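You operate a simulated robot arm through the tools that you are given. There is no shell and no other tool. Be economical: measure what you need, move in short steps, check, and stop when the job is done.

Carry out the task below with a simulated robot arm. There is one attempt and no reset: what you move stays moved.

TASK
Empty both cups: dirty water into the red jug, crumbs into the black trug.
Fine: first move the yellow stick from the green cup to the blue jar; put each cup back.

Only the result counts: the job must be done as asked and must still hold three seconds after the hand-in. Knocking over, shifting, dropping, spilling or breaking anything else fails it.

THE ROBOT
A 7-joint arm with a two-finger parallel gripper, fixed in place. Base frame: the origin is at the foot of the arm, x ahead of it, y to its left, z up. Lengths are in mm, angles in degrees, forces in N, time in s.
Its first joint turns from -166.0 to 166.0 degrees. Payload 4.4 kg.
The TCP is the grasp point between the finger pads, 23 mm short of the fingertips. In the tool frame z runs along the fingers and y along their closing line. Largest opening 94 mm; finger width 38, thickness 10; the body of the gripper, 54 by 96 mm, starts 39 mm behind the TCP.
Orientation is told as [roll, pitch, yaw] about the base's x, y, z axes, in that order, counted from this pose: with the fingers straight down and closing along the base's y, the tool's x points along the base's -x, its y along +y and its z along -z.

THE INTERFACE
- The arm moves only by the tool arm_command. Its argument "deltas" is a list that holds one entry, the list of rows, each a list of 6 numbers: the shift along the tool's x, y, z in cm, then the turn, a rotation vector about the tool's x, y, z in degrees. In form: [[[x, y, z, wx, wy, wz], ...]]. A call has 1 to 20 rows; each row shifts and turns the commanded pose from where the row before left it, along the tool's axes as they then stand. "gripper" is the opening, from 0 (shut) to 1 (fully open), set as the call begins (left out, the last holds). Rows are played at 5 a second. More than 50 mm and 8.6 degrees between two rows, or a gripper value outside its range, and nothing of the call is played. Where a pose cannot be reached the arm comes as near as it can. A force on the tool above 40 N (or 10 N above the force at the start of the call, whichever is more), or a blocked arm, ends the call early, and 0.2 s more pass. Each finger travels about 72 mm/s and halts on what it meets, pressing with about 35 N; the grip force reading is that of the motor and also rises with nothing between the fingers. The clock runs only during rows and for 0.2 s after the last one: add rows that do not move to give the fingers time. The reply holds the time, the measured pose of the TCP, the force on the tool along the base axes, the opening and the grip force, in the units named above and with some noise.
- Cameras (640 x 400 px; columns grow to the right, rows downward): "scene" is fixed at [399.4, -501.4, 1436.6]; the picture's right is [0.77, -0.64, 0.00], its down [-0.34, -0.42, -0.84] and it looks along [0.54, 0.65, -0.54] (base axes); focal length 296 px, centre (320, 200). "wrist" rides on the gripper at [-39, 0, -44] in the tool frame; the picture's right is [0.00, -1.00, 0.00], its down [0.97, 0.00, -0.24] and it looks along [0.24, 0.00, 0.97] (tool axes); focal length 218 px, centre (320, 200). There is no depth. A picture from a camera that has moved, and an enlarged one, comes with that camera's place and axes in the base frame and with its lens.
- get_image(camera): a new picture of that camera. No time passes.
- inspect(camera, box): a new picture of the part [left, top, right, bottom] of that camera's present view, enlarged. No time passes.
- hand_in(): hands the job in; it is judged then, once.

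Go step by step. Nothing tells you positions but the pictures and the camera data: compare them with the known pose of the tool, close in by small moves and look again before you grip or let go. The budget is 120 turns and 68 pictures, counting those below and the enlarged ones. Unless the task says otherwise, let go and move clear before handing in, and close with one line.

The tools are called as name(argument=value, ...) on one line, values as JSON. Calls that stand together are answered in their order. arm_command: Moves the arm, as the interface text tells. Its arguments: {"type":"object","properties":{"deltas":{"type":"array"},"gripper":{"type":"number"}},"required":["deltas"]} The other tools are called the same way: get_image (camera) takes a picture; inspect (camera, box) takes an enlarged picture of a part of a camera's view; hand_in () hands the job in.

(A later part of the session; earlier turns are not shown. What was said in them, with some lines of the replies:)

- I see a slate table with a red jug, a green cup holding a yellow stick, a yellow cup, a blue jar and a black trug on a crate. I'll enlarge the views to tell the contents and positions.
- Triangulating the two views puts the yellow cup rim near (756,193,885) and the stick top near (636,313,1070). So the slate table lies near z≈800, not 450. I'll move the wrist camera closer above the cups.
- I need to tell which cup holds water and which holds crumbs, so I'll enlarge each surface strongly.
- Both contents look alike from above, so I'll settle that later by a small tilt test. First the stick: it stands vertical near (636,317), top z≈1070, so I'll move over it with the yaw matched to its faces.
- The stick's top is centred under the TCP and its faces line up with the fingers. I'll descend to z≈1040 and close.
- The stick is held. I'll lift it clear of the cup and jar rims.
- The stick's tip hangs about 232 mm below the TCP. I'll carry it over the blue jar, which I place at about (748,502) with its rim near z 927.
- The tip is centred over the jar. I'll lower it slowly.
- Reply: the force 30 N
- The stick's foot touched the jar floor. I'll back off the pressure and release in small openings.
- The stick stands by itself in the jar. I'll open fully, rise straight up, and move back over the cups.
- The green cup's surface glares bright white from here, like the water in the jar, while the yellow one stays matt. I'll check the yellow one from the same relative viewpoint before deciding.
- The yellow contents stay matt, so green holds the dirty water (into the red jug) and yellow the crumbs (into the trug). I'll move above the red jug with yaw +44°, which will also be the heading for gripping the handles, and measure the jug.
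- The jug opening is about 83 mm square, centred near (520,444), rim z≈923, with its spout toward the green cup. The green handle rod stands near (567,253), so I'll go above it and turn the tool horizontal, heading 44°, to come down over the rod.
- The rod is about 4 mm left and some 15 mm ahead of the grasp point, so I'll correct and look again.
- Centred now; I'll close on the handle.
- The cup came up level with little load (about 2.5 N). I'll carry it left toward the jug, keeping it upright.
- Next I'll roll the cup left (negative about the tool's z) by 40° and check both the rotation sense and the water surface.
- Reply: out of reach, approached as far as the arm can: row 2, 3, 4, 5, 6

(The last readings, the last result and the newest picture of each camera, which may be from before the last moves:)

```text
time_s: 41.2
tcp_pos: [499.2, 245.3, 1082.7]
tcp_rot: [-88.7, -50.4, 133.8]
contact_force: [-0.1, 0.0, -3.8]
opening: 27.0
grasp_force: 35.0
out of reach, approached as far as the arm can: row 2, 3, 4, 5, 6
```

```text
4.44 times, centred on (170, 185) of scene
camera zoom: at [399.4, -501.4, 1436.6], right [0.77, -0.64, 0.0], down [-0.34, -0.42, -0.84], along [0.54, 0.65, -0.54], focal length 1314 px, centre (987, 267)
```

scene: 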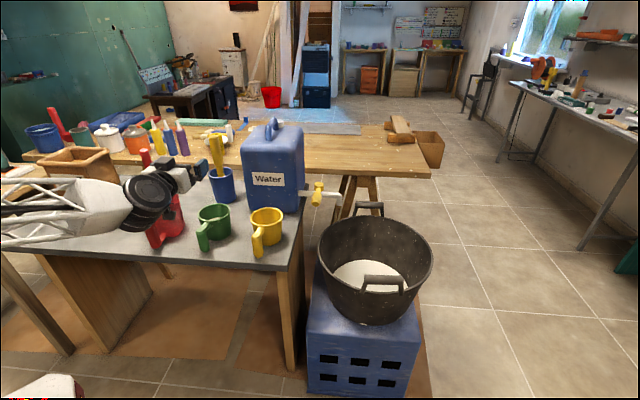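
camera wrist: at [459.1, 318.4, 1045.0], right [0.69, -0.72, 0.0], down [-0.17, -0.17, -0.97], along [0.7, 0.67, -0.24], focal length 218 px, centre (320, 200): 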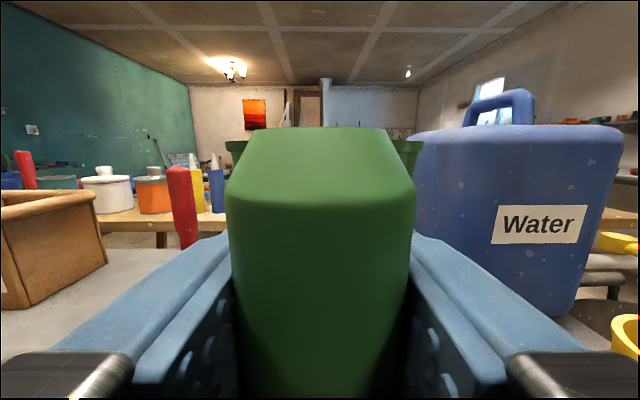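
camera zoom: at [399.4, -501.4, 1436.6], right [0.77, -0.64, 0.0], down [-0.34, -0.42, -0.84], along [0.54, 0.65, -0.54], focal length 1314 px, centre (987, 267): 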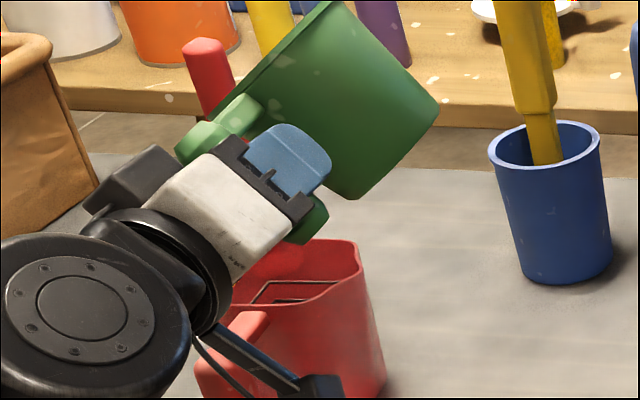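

The left roll runs into an arm limit and pulled the cup back and up, with nothing visibly spilled. I'll undo it at once and pour by rolling to the right instead.

arm_command(deltas=[[[0, 0, 0, 0, 0, 5], [0, 0, 0, 0, 0, 5], [0, 0, 0, 0, 0, 5], [0, 0, 0, 0, 0, 5], [0, 0, 0, 0, 0, 5], [0, 0, 0, 0, 0, 5], [0, 0, 0, 0, 0, 5], [0, 0, 0, 0, 0, 5], [0, 0, 0, 0, 0, 0], [0, 0, 0, 0, 0, 0]]])

get_image(camera="scene")

```text
time_s: 43.4
tcp_pos: [499.2, 246.4, 1083.0]
tcp_rot: [42.9, -90.0, 1.2]
contact_force: [-0.5, 1.1, -2.8]
opening: 26.9
grasp_force: 35.0
```

```text
23 pictures are left
```

scene: 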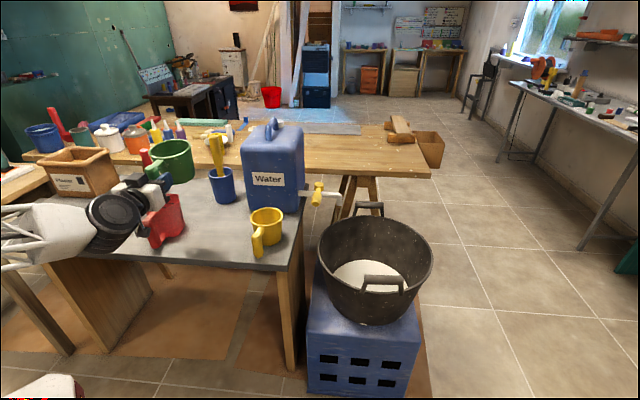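

The cup is level again and nothing appears spilled. I'll move it to the left side of the jug so it can pour by rolling right, then test a small right roll.

arm_command(deltas=[[[0, 1.3, 0.4, 0, 0, 0], [0, 2, 0.75, 0, 0, 0], [0, 2, 0.75, 0, 0, 0], [0, 2, 0.75, 0, 0, 0], [0, 2, 0.75, 0, 0, 0], [0, 2, 0.75, 0, 0, 0], [0, 2, 0.75, 0, 0, 0], [0, 2, 0.75, 0, 0, 0], [0, 1.6, 0.5, 0, 0, 0], [0, 0.7, 0.3, 0, 0, 0], [1, 0, 0, 0, 0, 0], [1.5, 0, 0, 0, 0, 0], [1.5, 0, 0, 0, 0, 0], [1.5, 0, 0, 0, 0, 0], [1.2, 0, 0, 0, 0, 0], [0.8, 0, 0, 0, 0, 0], [0, 0, 0, 0, 0, 0], [0, 0, 0, 0, 0, 5], [0, 0, 0, 0, 0, 5], [0, 0, 0, 0, 0, 0]]])

inspect(camera="scene", box=[90, 140, 230, 260])

```text
time_s: 47.6
tcp_pos: [464.7, 351.4, 1021.0]
tcp_rot: [89.3, -79.9, -45.1]
contact_force: [0.4, 0.4, -2.7]
opening: 27.0
grasp_force: 34.8
out of reach, approached as far as the arm can: row 7, 8, 9, 10, 11, 13, 14, 16
```

```text
3.33 times, centred on (160, 200) of scene
camera zoom: at [399.4, -501.4, 1436.6], right [0.77, -0.64, 0.0], down [-0.34, -0.42, -0.84], along [0.54, 0.65, -0.54], focal length 985 px, centre (853, 200)
```

zoom: 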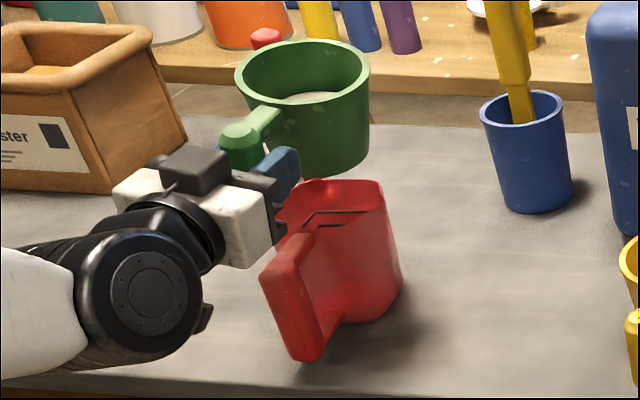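

Rolling right works and frees the limit. I'll roll on to 30° (still safely below spilling), then shift left and forward into the pour position.

arm_command(deltas=[[[0, 0, 0, 0, 0, 5], [0, 0, 0, 0, 0, 5], [0, 0, 0, 0, 0, 5], [0, 0, 0, 0, 0, 5], [0.76, 1.316, 0.4, 0, 0, 0], [0.76, 1.316, 0.4, 0, 0, 0], [0.76, 1.316, 0.4, 0, 0, 0], [0.76, 1.316, 0.4, 0, 0, 0], [0.76, 1.316, 0.4, 0, 0, 0], [0, 0, 0, 0, 0, 0]]])

inspect(camera="scene", box=[90, 140, 230, 260])

```text
time_s: 49.8
tcp_pos: [462.5, 358.0, 1037.2]
tcp_rot: [89.7, -60.0, -45.2]
contact_force: [-0.1, -0.1, -3.7]
opening: 26.9
grasp_force: 34.5
out of reach, approached as far as the arm can: row 5, 6, 7, 8, 9
```

```text
3.33 times, centred on (160, 200) of scene
camera zoom: at [399.4, -501.4, 1436.6], right [0.77, -0.64, 0.0], down [-0.34, -0.42, -0.84], along [0.54, 0.65, -0.54], focal length 985 px, centre (853, 200)
```

zoom: 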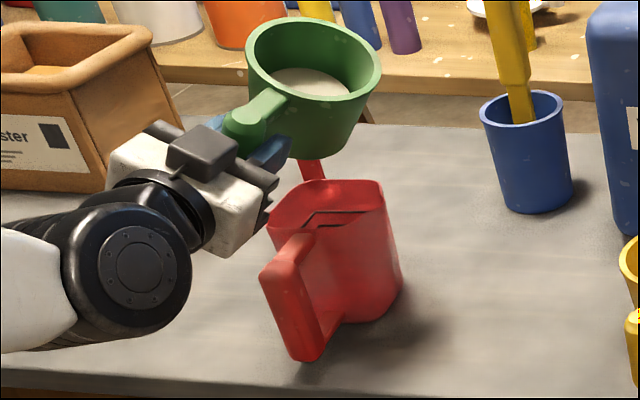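

Only sideways motion with the tool horizontal is limited here, while tilting the tool downward should relieve it. So I'll pour forward over the far lip instead: level out, rise, then pitch down 35°.

arm_command(deltas=[[[-1.0, -1.73, 0, 0, 0, 0], [-1.0, -1.73, 0, 0, 0, 0], [-1.0, -1.73, 0, 0, 0, 0], [0, 0, 0, 0, 0, -5], [0, 0, 0, 0, 0, -5], [0, 0, 0, 0, 0, -5], [0, 0, 0, 0, 0, -5], [0, 0, 0, 0, 0, -5], [0, 0, 0, 0, 0, -5], [-2, 0, 0, 0, 0, 0], [-2, 0, 0, 0, 0, 0], [-2, 0, 0, 0, 0, 0], [-2, 0, 0, 0, 0, 0], [0, 0, 0, 0, 0, 0]]])

arm_command(deltas=[[[0, 0, 0, 0, 5, 0], [0, 0, 0, 0, 5, 0], [0, 0, 0, 0, 5, 0], [0, 0, 0, 0, 5, 0], [0, 0, 0, 0, 5, 0], [0, 0, 0, 0, 5, 0], [0, 0, 0, 0, 0, 0]]])

get_image(camera="scene")

```text
time_s: 52.8
tcp_pos: [504.2, 315.3, 1116.3]
tcp_rot: [33.3, -89.9, 10.6]
contact_force: [0.0, 0.0, -3.7]
opening: 27.0
grasp_force: 34.4
```

```text
time_s: 54.4
tcp_pos: [505.2, 315.1, 1116.6]
tcp_rot: [0.0, -59.9, 44.0]
contact_force: [-0.6, -1.0, -2.5]
opening: 26.7
grasp_force: 34.5
```

```text
20 pictures are left
```

scene: 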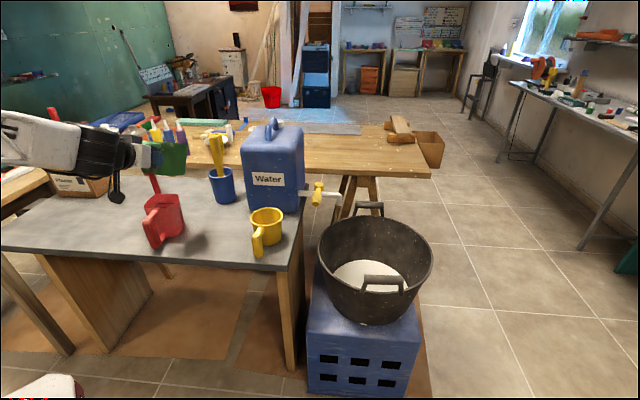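

Reach is fine in this posture. I'll shift left over the jug and pitch to 55°, below the spill angle I estimate at 65° for so shallow a fill, then look.

arm_command(deltas=[[[0, 2.2, 0, 0, 0, 0], [0, 2.2, 0, 0, 0, 0], [0, 2.2, 0, 0, 0, 0], [0, 2.2, 0, 0, 0, 0], [0, 0, 0, 0, 5, 0], [0, 0, 0, 0, 5, 0], [0, 0, 0, 0, 5, 0], [0, 0, 0, 0, 5, 0], [0, 0, 0, 0, 5, 0], [0, 0, 0, 0, 0, 0], [0, 0, 0, 0, 0, 0]]])

inspect(camera="scene", box=[80, 130, 230, 260])

get_image(camera="wrist")

```text
time_s: 56.8
tcp_pos: [443.2, 379.5, 1119.5]
tcp_rot: [-0.1, -34.9, 44.0]
contact_force: [-0.2, 0.2, -2.8]
opening: 26.9
grasp_force: 35.1
out of reach, approached as far as the arm can: row 7
```

```text
3.08 times, centred on (155, 195) of scene
camera zoom: at [399.4, -501.4, 1436.6], right [0.77, -0.64, 0.0], down [-0.34, -0.42, -0.84], along [0.54, 0.65, -0.54], focal length 910 px, centre (828, 215)
```

zoom: 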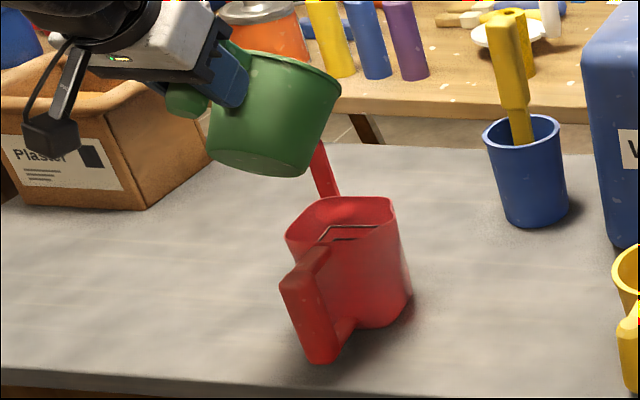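

```text
18 pictures are left
camera wrist: at [448.4, 384.9, 1178.4], right [0.69, -0.72, 0.0], down [-0.67, -0.65, -0.36], along [0.26, 0.25, -0.93], focal length 218 px, centre (320, 200)
```

wrist: 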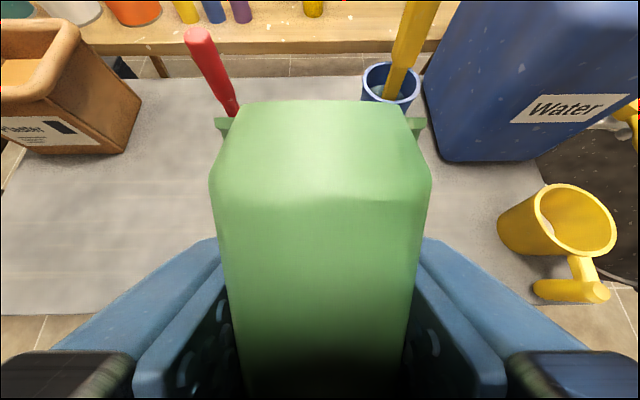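

arm_command(deltas=[[[1.38, 0, 1.32, 0, 0, 0], [1.38, 0, 1.32, 0, 0, 0], [1.38, 0, 1.32, 0, 0, 0], [1.38, 0, 1.32, 0, 0, 0], [0, 0, 0, 0, 0, 0], [0, 0, 0, 0, 0, 0]]])

inspect(camera="scene", box=[80, 130, 230, 260])

```text
time_s: 58.2
tcp_pos: [431.1, 368.5, 1043.9]
tcp_rot: [0.0, -35.0, 44.0]
contact_force: [0.0, -0.3, -3.6]
opening: 27.1
grasp_force: 35.2
```

```text
3.08 times, centred on (155, 195) of scene
camera zoom: at [399.4, -501.4, 1436.6], right [0.77, -0.64, 0.0], down [-0.34, -0.42, -0.84], along [0.54, 0.65, -0.54], focal length 910 px, centre (828, 215)
```

zoom: 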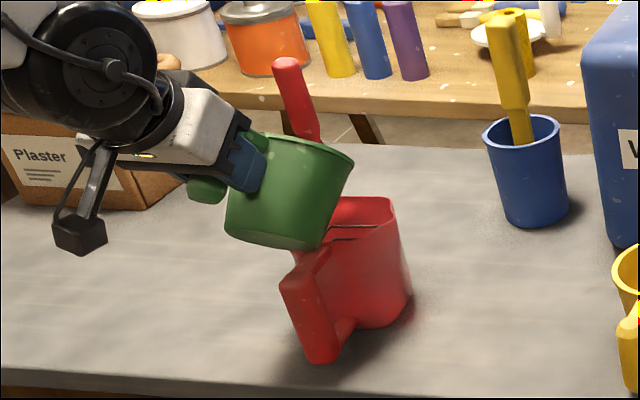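

The cup's lip sits just above the jug's opening, a little toward its handle. I'll lift 20 mm for clearance and pour by rotating slowly about the lip itself.

arm_command(deltas=[[[-0.57, 0, -0.82, 0, 0, 0], [-0.57, 0, -0.82, 0, 0, 0], [-0.596, 0, -0.127, 0, 2.5, 0], [-0.596, 0, -0.127, 0, 2.5, 0], [-0.596, 0, -0.127, 0, 2.5, 0], [-0.596, 0, -0.127, 0, 2.5, 0], [-0.596, 0, -0.127, 0, 2.5, 0], [-0.596, 0, -0.127, 0, 2.5, 0], [0, 0, 0, 0, 0, 0], [0, 0, 0, 0, 0, 0]]])

inspect(camera="scene", box=[80, 130, 230, 260])

```text
time_s: 60.4
tcp_pos: [450.9, 388.2, 1090.9]
tcp_rot: [-0.1, -20.0, 43.9]
contact_force: [-0.4, -0.2, -3.3]
opening: 26.8
grasp_force: 35.1
```

```text
3.08 times, centred on (155, 195) of scene
camera zoom: at [399.4, -501.4, 1436.6], right [0.77, -0.64, 0.0], down [-0.34, -0.42, -0.84], along [0.54, 0.65, -0.54], focal length 910 px, centre (828, 215)
```

zoom: 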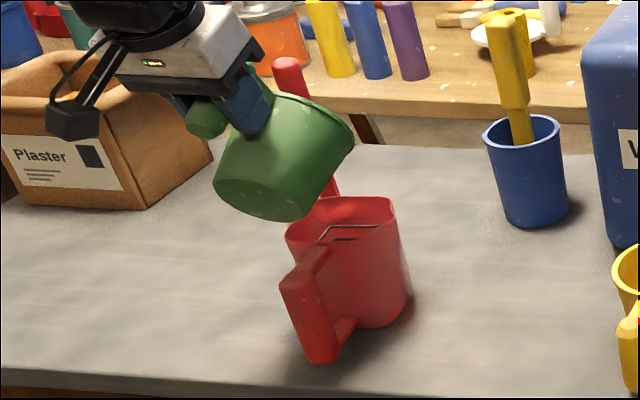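

arm_command(deltas=[[[-0.596, 0, -0.127, 0, 2.5, 0], [-0.596, 0, -0.127, 0, 2.5, 0], [-0.596, 0, -0.127, 0, 2.5, 0], [-0.596, 0, -0.127, 0, 2.5, 0], [-0.596, 0, -0.127, 0, 2.5, 0], [-0.596, 0, -0.127, 0, 2.5, 0], [-0.596, 0, -0.127, 0, 2.5, 0], [-0.596, 0, -0.127, 0, 2.5, 0], [-0.596, 0, -0.127, 0, 2.5, 0], [-0.596, 0, -0.127, 0, 2.5, 0], [0, 0, 0, 0, 0, 0], [0, 0, 0, 0, 0, 0]]])

inspect(camera="scene", box=[80, 130, 230, 260])

```text
time_s: 63.0
tcp_pos: [493.1, 428.2, 1111.7]
tcp_rot: [0.0, 5.0, 44.0]
contact_force: [0.1, -0.8, -1.9]
opening: 27.0
grasp_force: 34.7
```

```text
3.08 times, centred on (155, 195) of scene
camera zoom: at [399.4, -501.4, 1436.6], right [0.77, -0.64, 0.0], down [-0.34, -0.42, -0.84], along [0.54, 0.65, -0.54], focal length 910 px, centre (828, 215)
```

zoom: 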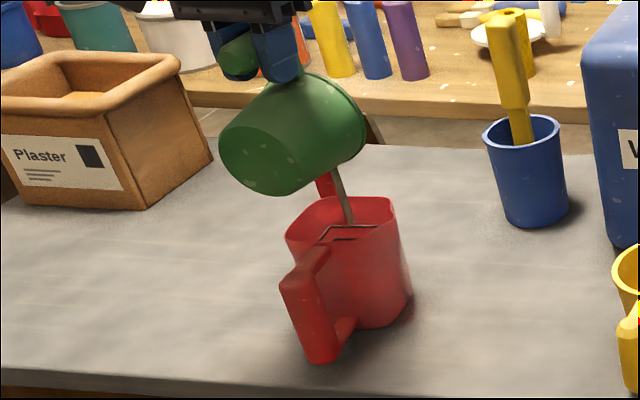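

A brown stream is running into the jug, so it's the dirty water and it's well placed. I'll tip further to drain it fully.

arm_command(deltas=[[[0, 0, 0, 0, 0, 0], [-0.596, 0, -0.127, 0, 2.5, 0], [-0.596, 0, -0.127, 0, 2.5, 0], [-0.596, 0, -0.127, 0, 2.5, 0], [-0.596, 0, -0.127, 0, 2.5, 0], [-0.596, 0, -0.127, 0, 2.5, 0], [-0.596, 0, -0.127, 0, 2.5, 0], [-0.596, 0, -0.127, 0, 2.5, 0], [-0.596, 0, -0.127, 0, 2.5, 0], [-0.596, 0, -0.127, 0, 2.5, 0], [0, 0, 0, 0, 0, 0], [0, 0, 0, 0, 0, 0], [0, 0, 0, 0, 0, 0], [0, 0, 0, 0, 0, 0], [0, 0, 0, 0, 0, 0], [0, 0, 0, 0, 0, 0], [0, 0, 0, 0, 0, 0], [0, 0, 0, 0, 0, 0]]])

inspect(camera="scene", box=[80, 130, 230, 260])

```text
time_s: 66.8
tcp_pos: [532.8, 465.8, 1108.9]
tcp_rot: [0.0, 27.5, 44.0]
contact_force: [-0.5, -0.9, -1.9]
opening: 27.0
grasp_force: 34.8
```

```text
3.08 times, centred on (155, 195) of scene
camera zoom: at [399.4, -501.4, 1436.6], right [0.77, -0.64, 0.0], down [-0.34, -0.42, -0.84], along [0.54, 0.65, -0.54], focal length 910 px, centre (828, 215)
```

zoom: 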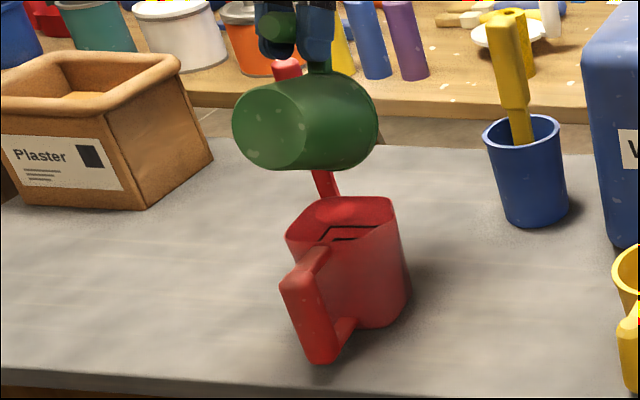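

The stream has stopped and the table is clean. I'll rotate back about the lip and retreat to the right before levelling the cup.

arm_command(deltas=[[[1.173, 0, 0.331, 0, -5, 0], [1.173, 0, 0.331, 0, -5, 0], [1.173, 0, 0.331, 0, -5, 0], [1.173, 0, 0.331, 0, -5, 0], [1.173, 0, 0.331, 0, -5, 0], [1.173, 0, 0.331, 0, -5, 0], [1.173, 0, 0.331, 0, -5, 0], [1.173, 0, 0.331, 0, -5, 0], [1.173, 0, 0.331, 0, -5, 0], [1.173, 0, 0.331, 0, -5, 0], [1.173, 0, 0.331, 0, -5, 0], [1.173, 0, 0.331, 0, -5, 0], [0.59, 0, 0.153, 0, -2.5, 0], [-1.56, 0, -1.35, 0, 0, 0], [-1.56, 0, -1.35, 0, 0, 0], [-1.56, 0, -1.35, 0, 0, 0], [0, -2.2, 0, 0, 0, 0], [0, -2.2, 0, 0, 0, 0], [0, -2.2, 0, 0, 0, 0], [0, -2.2, 0, 0, 0, 0]]])

arm_command(deltas=[[[0, -2.5, 0, 0, 0, 0], [0, 0, 0, 0, -5, 0], [0, 0, 0, 0, -5, 0], [0, 0, 0, 0, -5, 0], [0, 0, 0, 0, -5, 0], [0, 0, 0, 0, -5, 0], [0, 0, 0, 0, -5, 0], [0, 0, 0, 0, -5, 0], [0, 0, 0, 0, -5, 0], [0, 0, 0, 0, -5, 0], [0, 0, 0, 0, -5, 0], [0, 0, 0, 0, -5, 0], [0, 0, 0, 0, 0, 0]]])

```text
time_s: 71.0
tcp_pos: [504.4, 316.2, 1126.8]
tcp_rot: [0.0, -35.0, 44.1]
contact_force: [-0.2, -0.1, -0.9]
opening: 27.0
grasp_force: 35.0
```

```text
time_s: 73.8
tcp_pos: [522.3, 298.9, 1125.7]
tcp_rot: [-164.7, -90.0, -151.2]
contact_force: [0.5, 0.5, -1.7]
opening: 27.0
grasp_force: 35.0
```

arm_command(deltas=[[[0, -1.94, 0.385, 0, 0, 0], [0, -1.94, 0.385, 0, 0, 0], [0, -1.94, 0.385, 0, 0, 0], [3, 0, 0, 0, 0, 0], [4, 0, 0, 0, 0, 0], [4, 0, 0, 0, 0, 0], [4, 0, 0, 0, 0, 0], [4, 0, 0, 0, 0, 0], [3, 0, 0, 0, 0, 0], [2, 0, 0, 0, 0, 0], [1.2, 0, 0, 0, 0, 0], [0, 0, 0, 0, 0, 0], [0, 0, 0, 0, 0, 0]]])

inspect(camera="scene", box=[110, 160, 290, 270])

```text
time_s: 76.6
tcp_pos: [571.0, 264.7, 873.7]
tcp_rot: [-11.3, -90.0, 55.3]
contact_force: [-0.4, -0.6, -1.2]
opening: 27.1
grasp_force: 34.7
```

```text
3.56 times, centred on (200, 215) of scene
camera zoom: at [399.4, -501.4, 1436.6], right [0.77, -0.64, 0.0], down [-0.34, -0.42, -0.84], along [0.54, 0.65, -0.54], focal length 1051 px, centre (747, 147)
```

zoom: 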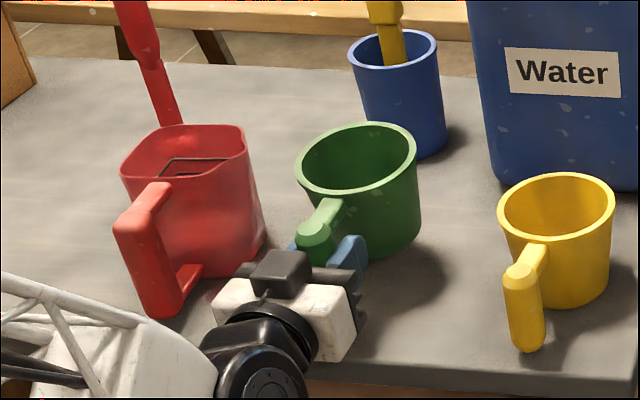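

The cup is level, empty, and right above its old spot. I'll set it down gently.

arm_command(deltas=[[[0.7, 0, 0, 0, 0, 0], [0.7, 0, 0, 0, 0, 0], [0.5, 0, 0, 0, 0, 0], [0.3, 0, 0, 0, 0, 0], [0, 0, 0, 0, 0, 0]]])

arm_command(deltas=[[[0.15, 0, 0, 0, 0, 0], [0, 0, 0, 0, 0, 0]]])

arm_command(deltas=[[[0.1, 0, 0, 0, 0, 0], [0, 0, 0, 0, 0, 0]]])

```text
time_s: 77.8
tcp_pos: [571.2, 265.0, 852.7]
tcp_rot: [-9.7, -90.0, 53.8]
contact_force: [-0.6, -0.1, -2.2]
opening: 26.9
grasp_force: 35.4
```

```text
time_s: 78.4
tcp_pos: [570.7, 265.8, 851.4]
tcp_rot: [-3.8, -90.0, 47.9]
contact_force: [0.3, -0.8, -1.6]
opening: 27.0
grasp_force: 35.3
```

```text
time_s: 79.0
tcp_pos: [570.3, 266.6, 849.6]
tcp_rot: [-7.5, -90.0, 51.5]
contact_force: [0.2, 0.0, -1.4]
opening: 27.1
grasp_force: 34.4
```

arm_command(deltas=[[[0.1, 0, 0, 0, 0, 0], [0, 0, 0, 0, 0, 0]]])

arm_command(deltas=[[[0.1, 0, 0, 0, 0, 0], [0, 0, 0, 0, 0, 0]]])

```text
time_s: 79.6
tcp_pos: [570.9, 264.9, 848.3]
tcp_rot: [0.2, -90.1, 43.8]
contact_force: [-0.4, 0.2, -1.0]
opening: 27.0
grasp_force: 35.1
```

```text
time_s: 80.2
tcp_pos: [570.8, 266.0, 848.4]
tcp_rot: [8.7, -90.0, 35.1]
contact_force: [0.0, -0.9, -1.2]
opening: 27.1
grasp_force: 35.2
```

arm_command(deltas=[[[0.1, 0, 0, 0, 0, 0], [0, 0, 0, 0, 0, 0]]])

arm_command(deltas=[[[0.1, 0, 0, 0, 0, 0], [0, 0, 0, 0, 0, 0]]])

```text
time_s: 80.8
tcp_pos: [570.5, 265.0, 846.3]
tcp_rot: [13.3, -90.0, 30.7]
contact_force: [0.2, 0.6, -1.6]
opening: 26.9
grasp_force: 34.6
```

```text
time_s: 81.4
tcp_pos: [571.4, 265.1, 847.4]
tcp_rot: [11.7, -90.0, 32.2]
contact_force: [0.0, -0.1, -1.0]
opening: 27.0
grasp_force: 34.7
```

arm_command(deltas=[[[0.1, 0, 0, 0, 0, 0], [0.1, 0, 0, 0, 0, 0], [0, 0, 0, 0, 0, 0]]])

inspect(camera="scene", box=[170, 190, 250, 260])

```text
time_s: 82.2
tcp_pos: [570.3, 264.1, 844.2]
tcp_rot: [16.0, -89.9, 28.0]
contact_force: [-0.6, 0.4, -1.3]
opening: 27.0
grasp_force: 34.7
```

```text
5.71 times, centred on (210, 225) of scene
camera zoom: at [399.4, -501.4, 1436.6], right [0.77, -0.64, 0.0], down [-0.34, -0.42, -0.84], along [0.54, 0.65, -0.54], focal length 1689 px, centre (949, 57)
```

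zoom: 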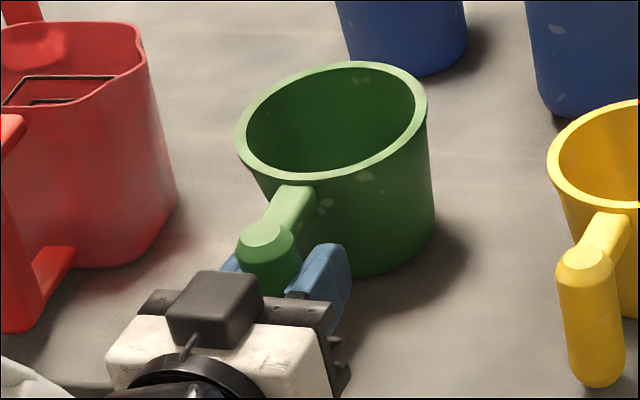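

The cup seems to have crept a few mm up in the grip, so there's no contact yet. I'll keep lowering in small steps by force.

arm_command(deltas=[[[0.1, 0, 0, 0, 0, 0], [0.1, 0, 0, 0, 0, 0], [0, 0, 0, 0, 0, 0]]])

arm_command(deltas=[[[0.1, 0, 0, 0, 0, 0], [0.1, 0, 0, 0, 0, 0], [0, 0, 0, 0, 0, 0]]])

```text
time_s: 83.0
tcp_pos: [569.2, 265.4, 841.0]
tcp_rot: [-16.7, -90.0, 60.7]
contact_force: [0.0, 0.3, -0.4]
opening: 27.0
grasp_force: 34.4
```

```text
time_s: 83.8
tcp_pos: [570.7, 265.0, 841.8]
tcp_rot: [-93.7, -90.0, 137.7]
contact_force: [0.6, 0.5, 0.9]
opening: 26.4
grasp_force: 34.6
```

arm_command(deltas=[[[0.1, 0, 0, 0, 0, 0], [0, 0, 0, 0, 0, 0]]])

get_image(camera="wrist")

```text
time_s: 84.4
tcp_pos: [571.5, 265.6, 840.7]
tcp_rot: [-157.5, -89.9, -158.4]
contact_force: [-1.8, 0.1, 13.8]
opening: 26.8
grasp_force: 35.0
```

```text
11 pictures are left
camera wrist: at [539.6, 235.6, 879.5], right [0.69, -0.72, 0.0], down [-0.17, -0.17, -0.97], along [0.7, 0.67, -0.24], focal length 218 px, centre (320, 200)
```

wrist: 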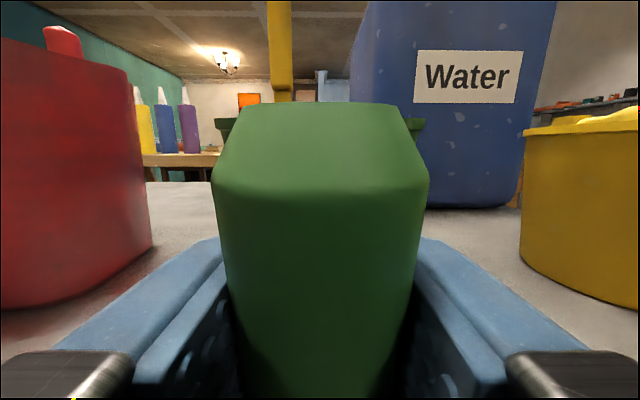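

The cup is firmly on the table and level. I'll ease the pressure, release, rise, and move across above the yellow cup's handle with a 3° heading change.

arm_command(deltas=[[[-0.1, 0, 0, 0, 0, 0], [0, 0, 0, 0, 0, 0]]])

arm_command(deltas=[[[0, 0, 0, 0, 0, 0], [0, 0, 0, 0, 0, 0], [0, 0, 0, 0, 0, 0]]], gripper=0.5)

arm_command(deltas=[[[0, 0, 0, 0, 0, 0], [0, 0, 0, 0, 0, 0], [0, 0, 0, 0, 0, 0], [-1, 0, 0, 0, 0, 0], [-2, 0, 0, 0, 0, 0], [-4, 0, 0, 0, 0, 0], [-4, 0, 0, 0, 0, 0], [-3, 0, 0, 0, 0, 0], [0, -2.9, -0.1, 0, 0, 0], [0, -2.9, -0.1, 0, 0, 0], [0, -2.9, -0.1, 0, 0, 0], [0, -2.9, -0.1, 0, 0, 0], [0, -2.9, -0.1, 0, 0, 0], [0, -2.4, -0.1, 0, 0, 0], [0, 0, 0, 3, 0, 0], [0, 0, 0, 0, 0, 0]]], gripper=1)

get_image(camera="wrist")

```text
time_s: 85.0
tcp_pos: [569.5, 264.4, 840.1]
tcp_rot: [-17.9, -90.0, 62.0]
contact_force: [1.3, -1.3, 8.9]
opening: 26.7
grasp_force: 35.5
```

```text
time_s: 85.8
tcp_pos: [570.3, 264.9, 840.6]
tcp_rot: [2.8, -90.0, 41.2]
contact_force: [-0.6, 0.5, -0.1]
opening: 47.1
grasp_force: 0.0
```

```text
time_s: 89.2
tcp_pos: [684.3, 138.9, 979.4]
tcp_rot: [18.4, -90.0, 22.8]
contact_force: [-0.4, -0.4, 0.1]
opening: 94.1
grasp_force: 0.0
```

```text
10 pictures are left
camera wrist: at [651.1, 111.0, 1019.1], right [0.66, -0.75, 0.0], down [-0.18, -0.16, -0.97], along [0.73, 0.64, -0.24], focal length 218 px, centre (320, 200)
```

wrist: 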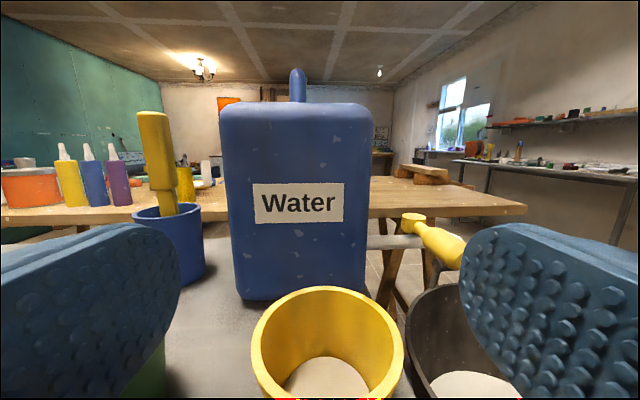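

arm_command(deltas=[[[0, -0.4, 0, 0, 0, 0], [4, 0, -0.3, 0, 0, 0], [4, 0, 0, 0, 0, 0], [3, 0, 0, 0, 0, 0], [1.4, 0, 0, 0, 0, 0], [0.8, 0, 0, 0, 0, 0], [0, 0, 0, 0, 0, 0]]])

get_image(camera="wrist")

```text
time_s: 90.8
tcp_pos: [684.5, 133.9, 847.3]
tcp_rot: [-24.8, -90.0, 65.9]
contact_force: [0.7, 0.2, 0.0]
opening: 93.9
grasp_force: 0.0
```

```text
9 pictures are left
camera wrist: at [651.6, 106.3, 887.6], right [0.66, -0.75, 0.0], down [-0.18, -0.16, -0.97], along [0.73, 0.64, -0.24], focal length 218 px, centre (320, 200)
```

wrist: 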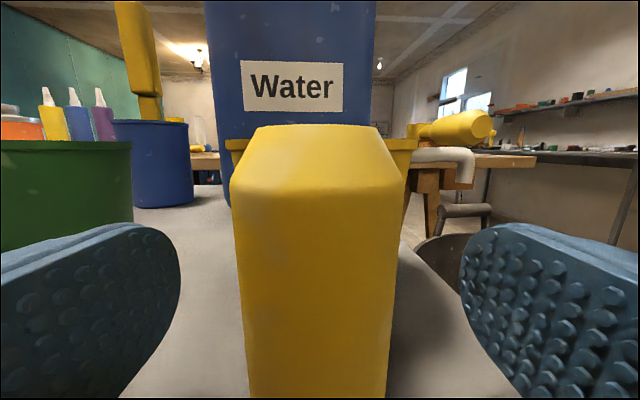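

The rod is centred; I'll nudge forward 4 mm, close and lift.

arm_command(deltas=[[[0, 0, 0.4, 0, 0, 0], [0, 0, 0, 0, 0, 0]]])

arm_command(deltas=[[[0, 0, 0, 0, 0, 0], [0, 0, 0, 0, 0, 0], [0, 0, 0, 0, 0, 0], [0, 0, 0, 0, 0, 0], [0, 0, 0, 0, 0, 0]]], gripper=0)

arm_command(deltas=[[[-0.5, 0, 0, 0, 0, 0], [-1, 0, 0, 0, 0, 0], [-1.5, 0, 0, 0, 0, 0], [-2, 0, 0, 0, 0, 0], [-1.5, 0, 0, 0, 0, 0], [-0.8, 0, 0, 0, 0, 0], [-0.3, 0, 0, 0, 0, 0], [0, 0, 0, 0, 0, 0]]])

```text
time_s: 91.4
tcp_pos: [687.9, 137.4, 848.1]
tcp_rot: [-1.7, -90.0, 42.7]
contact_force: [0.4, 1.1, 0.2]
opening: 93.8
grasp_force: 0.0
```

```text
time_s: 92.6
tcp_pos: [687.5, 137.0, 848.7]
tcp_rot: [0.8, -89.9, 40.2]
contact_force: [0.2, -0.9, -0.7]
opening: 26.7
grasp_force: 35.0
```

```text
time_s: 94.4
tcp_pos: [687.7, 136.3, 924.5]
tcp_rot: [11.6, -89.9, 29.3]
contact_force: [0.0, -0.9, -2.3]
opening: 26.8
grasp_force: 35.1
```

The cup is held (about 2.3 N) and level. I'll carry it right, past the table corner, over the trug.

arm_command(deltas=[[[0, -1, 0.2, 0, 0, 0], [0, -1.8, 0.38, 0, 0, 0], [0, -2.1, 0.44, 0, 0, 0], [0, -2.1, 0.44, 0, 0, 0], [0, -2.1, 0.44, 0, 0, 0], [0, -2.1, 0.44, 0, 0, 0], [0, -2.1, 0.44, 0, 0, 0], [0, -2.1, 0.44, 0, 0, 0], [0, -2.1, 0.44, 0, 0, 0], [0, -2.1, 0.44, 0, 0, 0], [0, -2.1, 0.44, 0, 0, 0], [0, -2.1, 0.44, 0, 0, 0], [0, -2.1, 0.44, 0, 0, 0], [0, -2, 0.42, 0, 0, 0], [0, -1.3, 0.3, 0, 0, 0], [0, 0, 0, 0, 0, 0], [0, 0, 0, 0, 0, 0]]])

get_image(camera="scene")

```text
time_s: 96.6
tcp_pos: [841.3, 19.6, 923.1]
tcp_rot: [52.4, -89.9, -11.4]
contact_force: [-16.9, -13.8, 2.5]
opening: 28.0
grasp_force: 34.8
stopped in row 10: the force on the tool passed its limit (the readings are from after the stop); the commanded pose is now the measured one
```

```text
8 pictures are left
```

scene: 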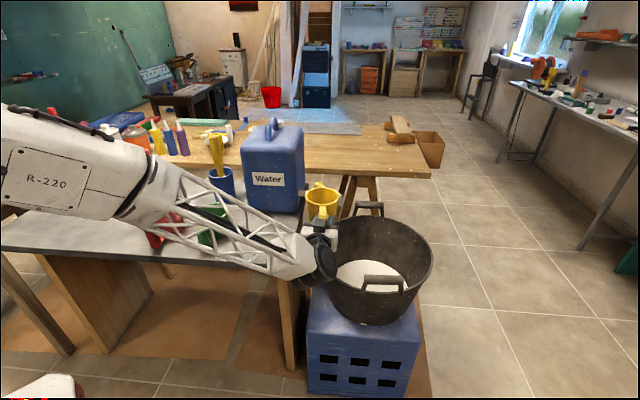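

The cup touched the tap, which sits nearer than I'd reckoned. I'll back straight off along the tool axis and look closely.

arm_command(deltas=[[[0, 0, -1, 0, 0, 0], [0, 0, -2, 0, 0, 0], [0, 0, -2, 0, 0, 0], [0, 0, -1, 0, 0, 0], [0, 0, 0, 0, 0, 0]]])

inspect(camera="scene", box=[190, 140, 370, 280])

```text
time_s: 97.8
tcp_pos: [795.4, -21.4, 922.9]
tcp_rot: [34.8, -89.9, 6.1]
contact_force: [-0.3, -1.1, -1.9]
opening: 27.1
grasp_force: 35.1
```

```text
2.86 times, centred on (280, 210) of scene
camera zoom: at [399.4, -501.4, 1436.6], right [0.77, -0.64, 0.0], down [-0.34, -0.42, -0.84], along [0.54, 0.65, -0.54], focal length 845 px, centre (434, 171)
```

zoom: 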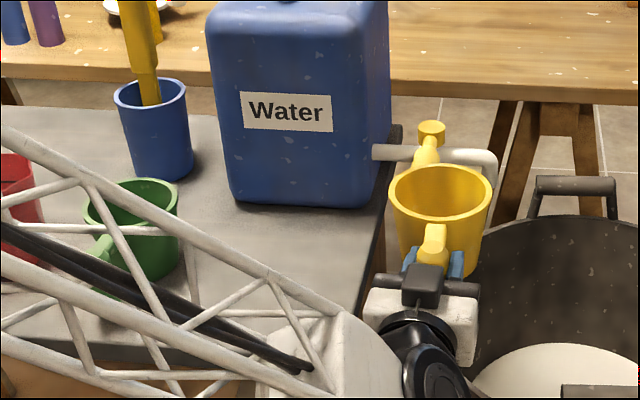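

The tap and tank look unmoved. I'll go further right first, then forward, clear of the tap, and down over the trug.

arm_command(deltas=[[[0, -2, 0, 0, 0, 0], [0, -2.1, 0, 0, 0, 0], [0, -2.1, 0, 0, 0, 0], [0, -2.1, 0, 0, 0, 0], [0, -2.1, 0, 0, 0, 0], [0, -1.9, 0, 0, 0, 0], [0, 0, 1.5, 0, 0, 0], [0, 0, 1.5, 0, 0, 0], [0, 0, 1.5, 0, 0, 0], [0, 0, 1.3, 0, 0, 0], [1.5, 0, 0, 0, 0, 0], [2.2, 0, 0, 0, 0, 0], [2.2, 0, 0, 0, 0, 0], [2.2, 0, 0, 0, 0, 0], [1.7, 0, 0, 0, 0, 0], [0.8, 0, 0, 0, 0, 0], [0, 0, 0, 0, 0, 0], [0, 0, 0, 0, 0, 0]]])

get_image(camera="scene")

```text
time_s: 101.6
tcp_pos: [919.7, -75.0, 817.5]
tcp_rot: [40.6, -89.9, 0.5]
contact_force: [-0.3, 1.0, -1.1]
opening: 27.1
grasp_force: 34.6
```

```text
6 pictures are left
```

scene: 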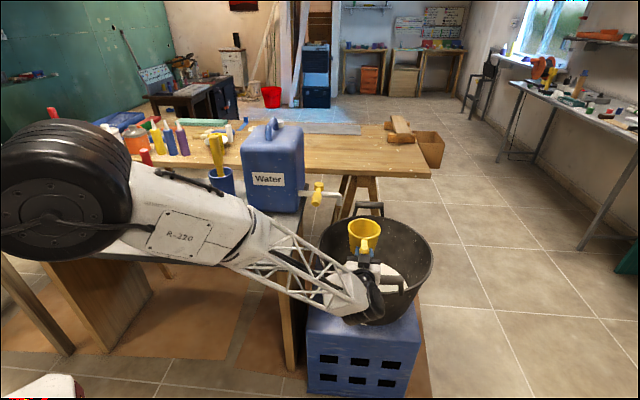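

The cup is over the trug. I'll start the right roll, watching for reach limits.

arm_command(deltas=[[[0, 0, 0, 0, 0, 4], [0, 0, 0, 0, 0, 5], [0, 0, 0, 0, 0, 5], [0, 0, 0, 0, 0, 5], [0, 0, 0, 0, 0, 5], [0, 0, 0, 0, 0, 5], [0, 0, 0, 0, 0, 5], [0, 0, 0, 0, 0, 5], [0, 0, 0, 0, 0, 5], [0, 0, 0, 0, 0, 0]]])

```text
time_s: 103.8
tcp_pos: [921.1, -74.2, 818.5]
tcp_rot: [89.8, -45.9, -48.9]
contact_force: [1.2, 0.0, -1.5]
opening: 27.3
grasp_force: 34.9
```

No limit met at 44°, so I'll roll slowly on to about 100°.

arm_command(deltas=[[[0, 0, 0, 0, 0, 3], [0, 0, 0, 0, 0, 3], [0, 0, 0, 0, 0, 3], [0, 0, 0, 0, 0, 3], [0, 0, 0, 0, 0, 3], [0, 0, 0, 0, 0, 3], [0, 0, 0, 0, 0, 3], [0, 0, 0, 0, 0, 3], [0, 0, 0, 0, 0, 3], [0, 0, 0, 0, 0, 3], [0, 0, 0, 0, 0, 3], [0, 0, 0, 0, 0, 3], [0, 0, 0, 0, 0, 4], [0, 0, 0, 0, 0, 4], [0, 0, 0, 0, 0, 4], [0, 0, 0, 0, 0, 4], [0, 0, 0, 0, 0, 4], [0, 0, 0, 0, 0, 0], [0, 0, 0, 0, 0, 0]]])

inspect(camera="scene", box=[290, 180, 450, 340])

```text
time_s: 107.8
tcp_pos: [920.6, -74.4, 818.9]
tcp_rot: [90.1, 10.1, -49.0]
contact_force: [-0.8, -0.5, -1.4]
opening: 26.8
grasp_force: 34.8
```

```text
2.50 times, centred on (370, 260) of scene
camera zoom: at [399.4, -501.4, 1436.6], right [0.77, -0.64, 0.0], down [-0.34, -0.42, -0.84], along [0.54, 0.65, -0.54], focal length 739 px, centre (195, 50)
```

zoom: 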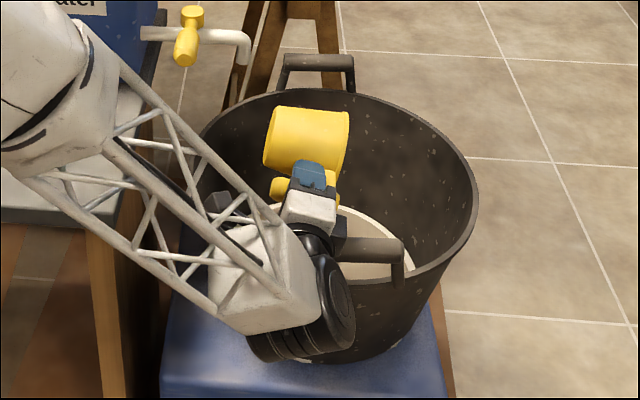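

The roll works and the cup's mouth faces into the trug. I'll go on to about 150°, hold, and shake lightly.

arm_command(deltas=[[[0, 0, 0, 0, 0, 5], [0, 0, 0, 0, 0, 5], [0, 0, 0, 0, 0, 5], [0, 0, 0, 0, 0, 5], [0, 0, 0, 0, 0, 5], [0, 0, 0, 0, 0, 5], [0, 0, 0, 0, 0, 5], [0, 0, 0, 0, 0, 5], [0, 0, 0, 0, 0, 5], [0, 0, 0, 0, 0, 5], [0, 0, 0, 0, 0, 0], [0, 0, 0, 0, 0, 0], [0, 0, 0, 0, 0, -4], [0, 0, 0, 0, 0, 4], [0, 0, 0, 0, 0, -4], [0, 0, 0, 0, 0, 4], [0, 0, 0, 0, 0, 0], [0, 0, 0, 0, 0, 0], [0, 0, 0, 0, 0, 0]]])

```text
time_s: 111.8
tcp_pos: [920.7, -73.9, 818.2]
tcp_rot: [89.8, 60.0, -49.1]
contact_force: [-0.5, 0.0, -0.6]
opening: 27.0
grasp_force: 34.9
```

arm_command(deltas=[[[0, 0, 0, 0, 0, -7.5], [0, 0, 0, 0, 0, -7.5], [0, 0, 0, 0, 0, -7.5], [0, 0, 0, 0, 0, -7.5], [0, 0, 0, 0, 0, -7.5], [0, 0, 0, 0, 0, -7.5], [0, 0, 0, 0, 0, -7.5], [0, 0, 0, 0, 0, -7.5], [0, 0, 0, 0, 0, -7.5], [0, 0, 0, 0, 0, -7.5], [0, 0, 0, 0, 0, -7.5], [0, 0, 0, 0, 0, -7.5], [0, 0, 0, 0, 0, -7.5], [0, 0, 0, 0, 0, -7.5], [0, 0, 0, 0, 0, -7.5], [0, 0, 0, 0, 0, -7.5], [0, 0, 0, 0, 0, -7.5], [0, 0, 0, 0, 0, -7.5], [0, 0, 0, 0, 0, -7.5], [0, 0, 0, 0, 0, -7.5]]])

arm_command(deltas=[[[-1.5, 0, 0, 0, 0, 0], [-3, 0, 0, 0, 0, 0], [-3, 0, 0, 0, 0, 0], [-3, 0, 0, 0, 0, 0], [0, 0, -2, 0, 0, 0], [0, 0, -2, 0, 0, 0], [0, 0, -1.8, 0, 0, 0], [0, 0, 0, 0, 0, 0]]])

inspect(camera="scene", box=[270, 180, 450, 320])

```text
time_s: 116.0
tcp_pos: [919.9, -75.4, 817.5]
tcp_rot: [-63.4, -89.9, 104.3]
contact_force: [0.9, 0.5, -1.7]
opening: 27.0
grasp_force: 35.1
```

```text
time_s: 117.8
tcp_pos: [875.8, -113.4, 923.3]
tcp_rot: [41.9, -89.9, -0.8]
contact_force: [-0.1, -0.4, -1.5]
opening: 27.1
grasp_force: 35.1
```

```text
2.86 times, centred on (360, 250) of scene
camera zoom: at [399.4, -501.4, 1436.6], right [0.77, -0.64, 0.0], down [-0.34, -0.42, -0.84], along [0.54, 0.65, -0.54], focal length 845 px, centre (206, 57)
```

zoom: 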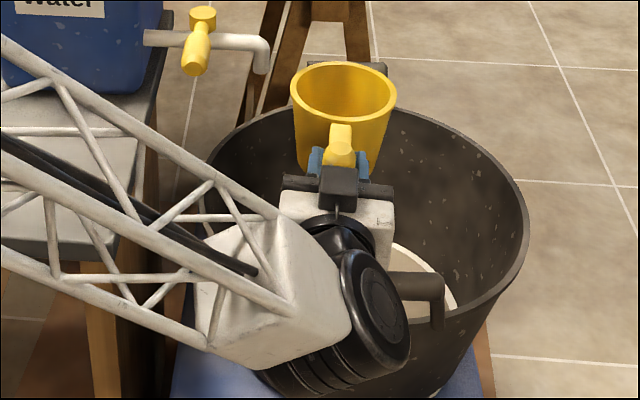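

The yellow cup is level again and past the trug. I'll carry it back left, staying clear of the tap, to above its old place.

arm_command(deltas=[[[0, 1.25, 0, 0, 0, 0], [0, 2, 0, 0, 0, 0], [0, 2.25, 0, 0, 0, 0], [0, 2.25, 0, 0, 0, 0], [0, 2.25, 0, 0, 0, 0], [0, 2.25, 0, 0, 0, 0], [0, 2.25, 0, 0, 0, 0], [0, 2.25, 0, 0, 0, 0], [0, 2.25, 0, 0, 0, 0], [0, 2.25, 0, 0, 0, 0], [0, 2.25, 0, 0, 0, 0], [0, 2.25, 0, 0, 0, 0], [0, 2.25, 0, 0, 0, 0], [0, 2.25, 0, 0, 0, 0], [0, 1, 0, 0, 0, 0], [0, 0, 0, 0, 0, 0], [0, 0, 1.1, 0, 0, 0], [0, 0, 1.1, 0, 0, 0], [0, 0, 0, 0, 0, 0], [0, 0, 0, 0, 0, 0]]])

```text
time_s: 122.0
tcp_pos: [689.6, 138.1, 924.3]
tcp_rot: [35.8, -89.9, 5.1]
contact_force: [0.0, 0.1, -1.7]
opening: 26.9
grasp_force: 34.7
```

arm_command(deltas=[[[1.5, 0, -0.2, 0, 0, 0], [2, 0, 0, 0, 0, 0], [1.5, 0, 0, 0, 0, 0], [1, 0, 0, 0, 0, 0], [0.7, 0, 0, 0, 0, 0], [0, 0, 0, 0, 0, 0]]])

get_image(camera="wrist")

inspect(camera="scene", box=[190, 195, 290, 260])

```text
time_s: 123.4
tcp_pos: [688.4, 135.7, 856.6]
tcp_rot: [45.6, -90.0, -4.8]
contact_force: [0.2, -0.6, -0.4]
opening: 27.2
grasp_force: 34.8
```

```text
3 pictures are left
camera wrist: at [655.1, 107.4, 895.6], right [0.66, -0.75, 0.0], down [-0.18, -0.16, -0.97], along [0.73, 0.64, -0.24], focal length 218 px, centre (320, 200)
```

wrist: 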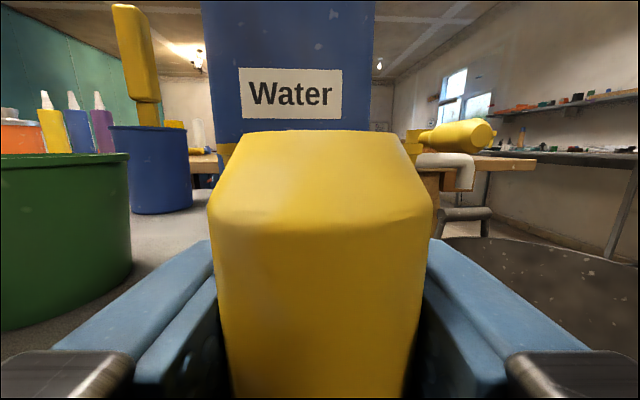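

```text
6.15 times, centred on (240, 228) of scene
camera zoom: at [399.4, -501.4, 1436.6], right [0.77, -0.64, 0.0], down [-0.34, -0.42, -0.84], along [0.54, 0.65, -0.54], focal length 1819 px, centre (812, 31)
```

zoom: 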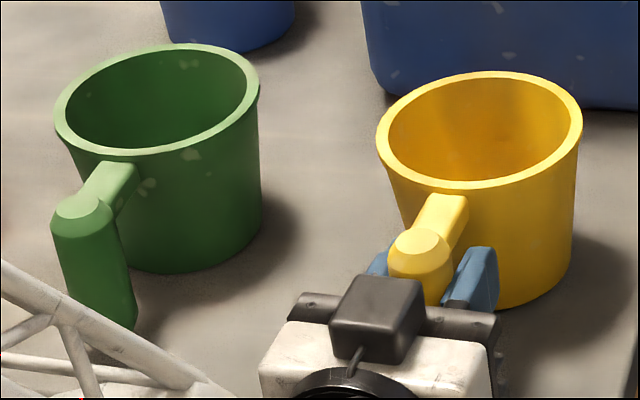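

Compared with the first picture, the yellow cup is within 2 mm of its old place and about 3 mm high. I'll lower it in small steps to contact.

arm_command(deltas=[[[0.1, 0, 0, 0, 0, 0], [0.1, 0, 0, 0, 0, 0], [0, 0, 0, 0, 0, 0]]])

arm_command(deltas=[[[0.1, 0, 0, 0, 0, 0], [0, 0, 0, 0, 0, 0]]])

arm_command(deltas=[[[0.1, 0, 0, 0, 0, 0], [0, 0, 0, 0, 0, 0]]])

```text
time_s: 124.2
tcp_pos: [687.4, 134.8, 853.7]
tcp_rot: [40.7, -89.9, 0.5]
contact_force: [0.3, 0.5, -1.2]
opening: 26.8
grasp_force: 35.3
```

```text
time_s: 124.8
tcp_pos: [688.0, 134.7, 853.0]
tcp_rot: [40.0, -89.9, 0.9]
contact_force: [0.4, 0.8, -1.4]
opening: 27.0
grasp_force: 35.0
```

```text
time_s: 125.4
tcp_pos: [687.1, 136.6, 852.7]
tcp_rot: [39.7, -89.9, 1.2]
contact_force: [0.2, 0.5, -1.2]
opening: 27.1
grasp_force: 35.6
```

arm_command(deltas=[[[0.1, 0, 0, 0, 0, 0], [0, 0, 0, 0, 0, 0]]])

arm_command(deltas=[[[0.1, 0, 0, 0, 0, 0], [0, 0, 0, 0, 0, 0]]])

arm_command(deltas=[[[0.1, 0, 0, 0, 0, 0], [0, 0, 0, 0, 0, 0]]])

```text
time_s: 126.0
tcp_pos: [687.0, 135.7, 850.4]
tcp_rot: [38.3, -89.9, 2.7]
contact_force: [-0.7, 0.2, -1.1]
opening: 27.0
grasp_force: 34.8
```

```text
time_s: 126.6
tcp_pos: [686.5, 135.8, 849.7]
tcp_rot: [127.7, -90.0, -86.7]
contact_force: [-1.9, 0.9, 5.4]
opening: 26.7
grasp_force: 35.0
```

```text
time_s: 127.2
tcp_pos: [686.3, 136.1, 850.5]
tcp_rot: [94.6, -90.0, -53.6]
contact_force: [-0.8, -2.7, 10.7]
opening: 27.0
grasp_force: 34.7
```

Contact is made on the table. I'll ease off, release in two stages, and rise clear.

arm_command(deltas=[[[-0.1, 0, 0, 0, 0, 0], [0, 0, 0, 0, 0, 0]]])

arm_command(deltas=[[[0, 0, 0, 0, 0, 0], [0, 0, 0, 0, 0, 0], [0, 0, 0, 0, 0, 0]]], gripper=0.5)

arm_command(deltas=[[[0, 0, 0, 0, 0, 0], [0, 0, 0, 0, 0, 0], [0, 0, 0, 0, 0, 0], [-1, 0, 0, 0, 0, 0], [-2, 0, 0, 0, 0, 0], [-4, 0, 0, 0, 0, 0], [-4, 0, 0, 0, 0, 0], [-4, 0, 0, 0, 0, 0], [-4, 0, 0, 0, 0, 0], [0, 0, -3, 0, 0, 0], [0, 0, -3, 0, 0, 0], [0, 0, 0, 0, 0, 0]]], gripper=1)

inspect(camera="scene", box=[130, 130, 430, 300])

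```text
time_s: 127.8
tcp_pos: [687.2, 135.0, 850.9]
tcp_rot: [32.5, -90.0, 8.3]
contact_force: [1.0, -0.5, 1.8]
opening: 27.0
grasp_force: 34.7
```

```text
time_s: 128.6
tcp_pos: [685.2, 136.3, 850.5]
tcp_rot: [38.9, -89.9, 2.1]
contact_force: [0.4, 0.7, -0.2]
opening: 46.9
grasp_force: 0.0
```

```text
time_s: 131.2
tcp_pos: [641.1, 96.3, 1040.6]
tcp_rot: [30.4, -89.9, 10.6]
contact_force: [0.6, 0.6, 0.9]
opening: 93.9
grasp_force: 0.1
```

```text
2.13 times, centred on (280, 215) of scene
camera zoom: at [399.4, -501.4, 1436.6], right [0.77, -0.64, 0.0], down [-0.34, -0.42, -0.84], along [0.54, 0.65, -0.54], focal length 631 px, centre (405, 168)
```

zoom: 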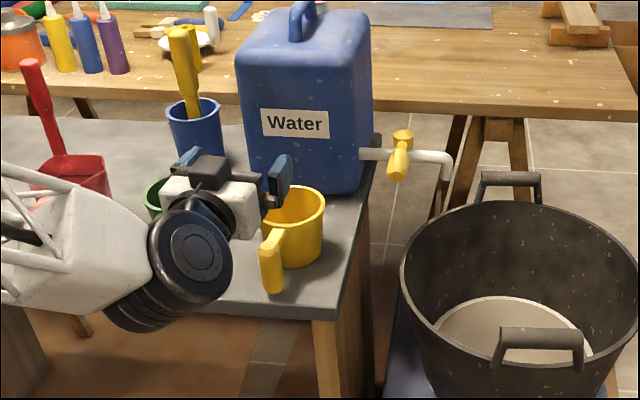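

Everything stands in place. I'll rise and tilt the wrist camera down once to check that both cups are empty.

arm_command(deltas=[[[-4, 0, 0, 0, 0, 0], [-4, 0, 0, 0, 0, 0], [-4, 0, 0, 0, 0, 0], [-3, 0, 0, 0, 0, 0], [0, 0, 0, 0, 8, 0], [0, 0, 0, 0, 8, 0], [0, 0, 0, 0, 8, 0], [0, 0, 0, 0, 8, 0], [0, 0, 0, 0, 8, 0], [0, 0, 0, 0, 8, 0], [0, 3, 0, 0, 0, 0], [0, 3, 0, 0, 0, 0], [0, 0, 0, 0, 0, 0]]])

get_image(camera="wrist")

```text
time_s: 134.0
tcp_pos: [602.9, 141.5, 1190.5]
tcp_rot: [0.0, -41.8, 41.0]
contact_force: [0.1, -0.4, 0.5]
opening: 94.1
grasp_force: 0.2
```

```text
0 pictures are left
camera wrist: at [603.0, 142.1, 1248.8], right [0.66, -0.75, 0.0], down [-0.67, -0.58, -0.47], along [0.35, 0.31, -0.88], focal length 218 px, centre (320, 200)
```

wrist: 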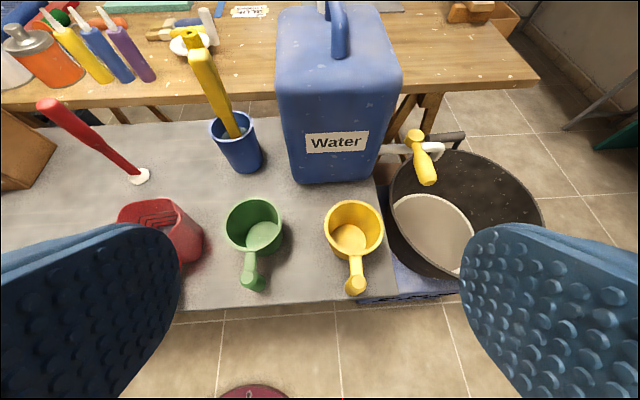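

Both cups now show their own coloured floors, so they're empty. They stand in their places, the stick is in the blue jar, and the arm is clear, so I'm handing in.

hand_in()

```text
The job is handed in.
```

The yellow stick is in the blue jar, the green cup's dirty water is in the red jug and the yellow cup's crumbs are in the black trug. Both cups are back within about 5 mm of where they stood; the yellow cup bumped the water tank's tap once on the way, with no visible shift or spill.
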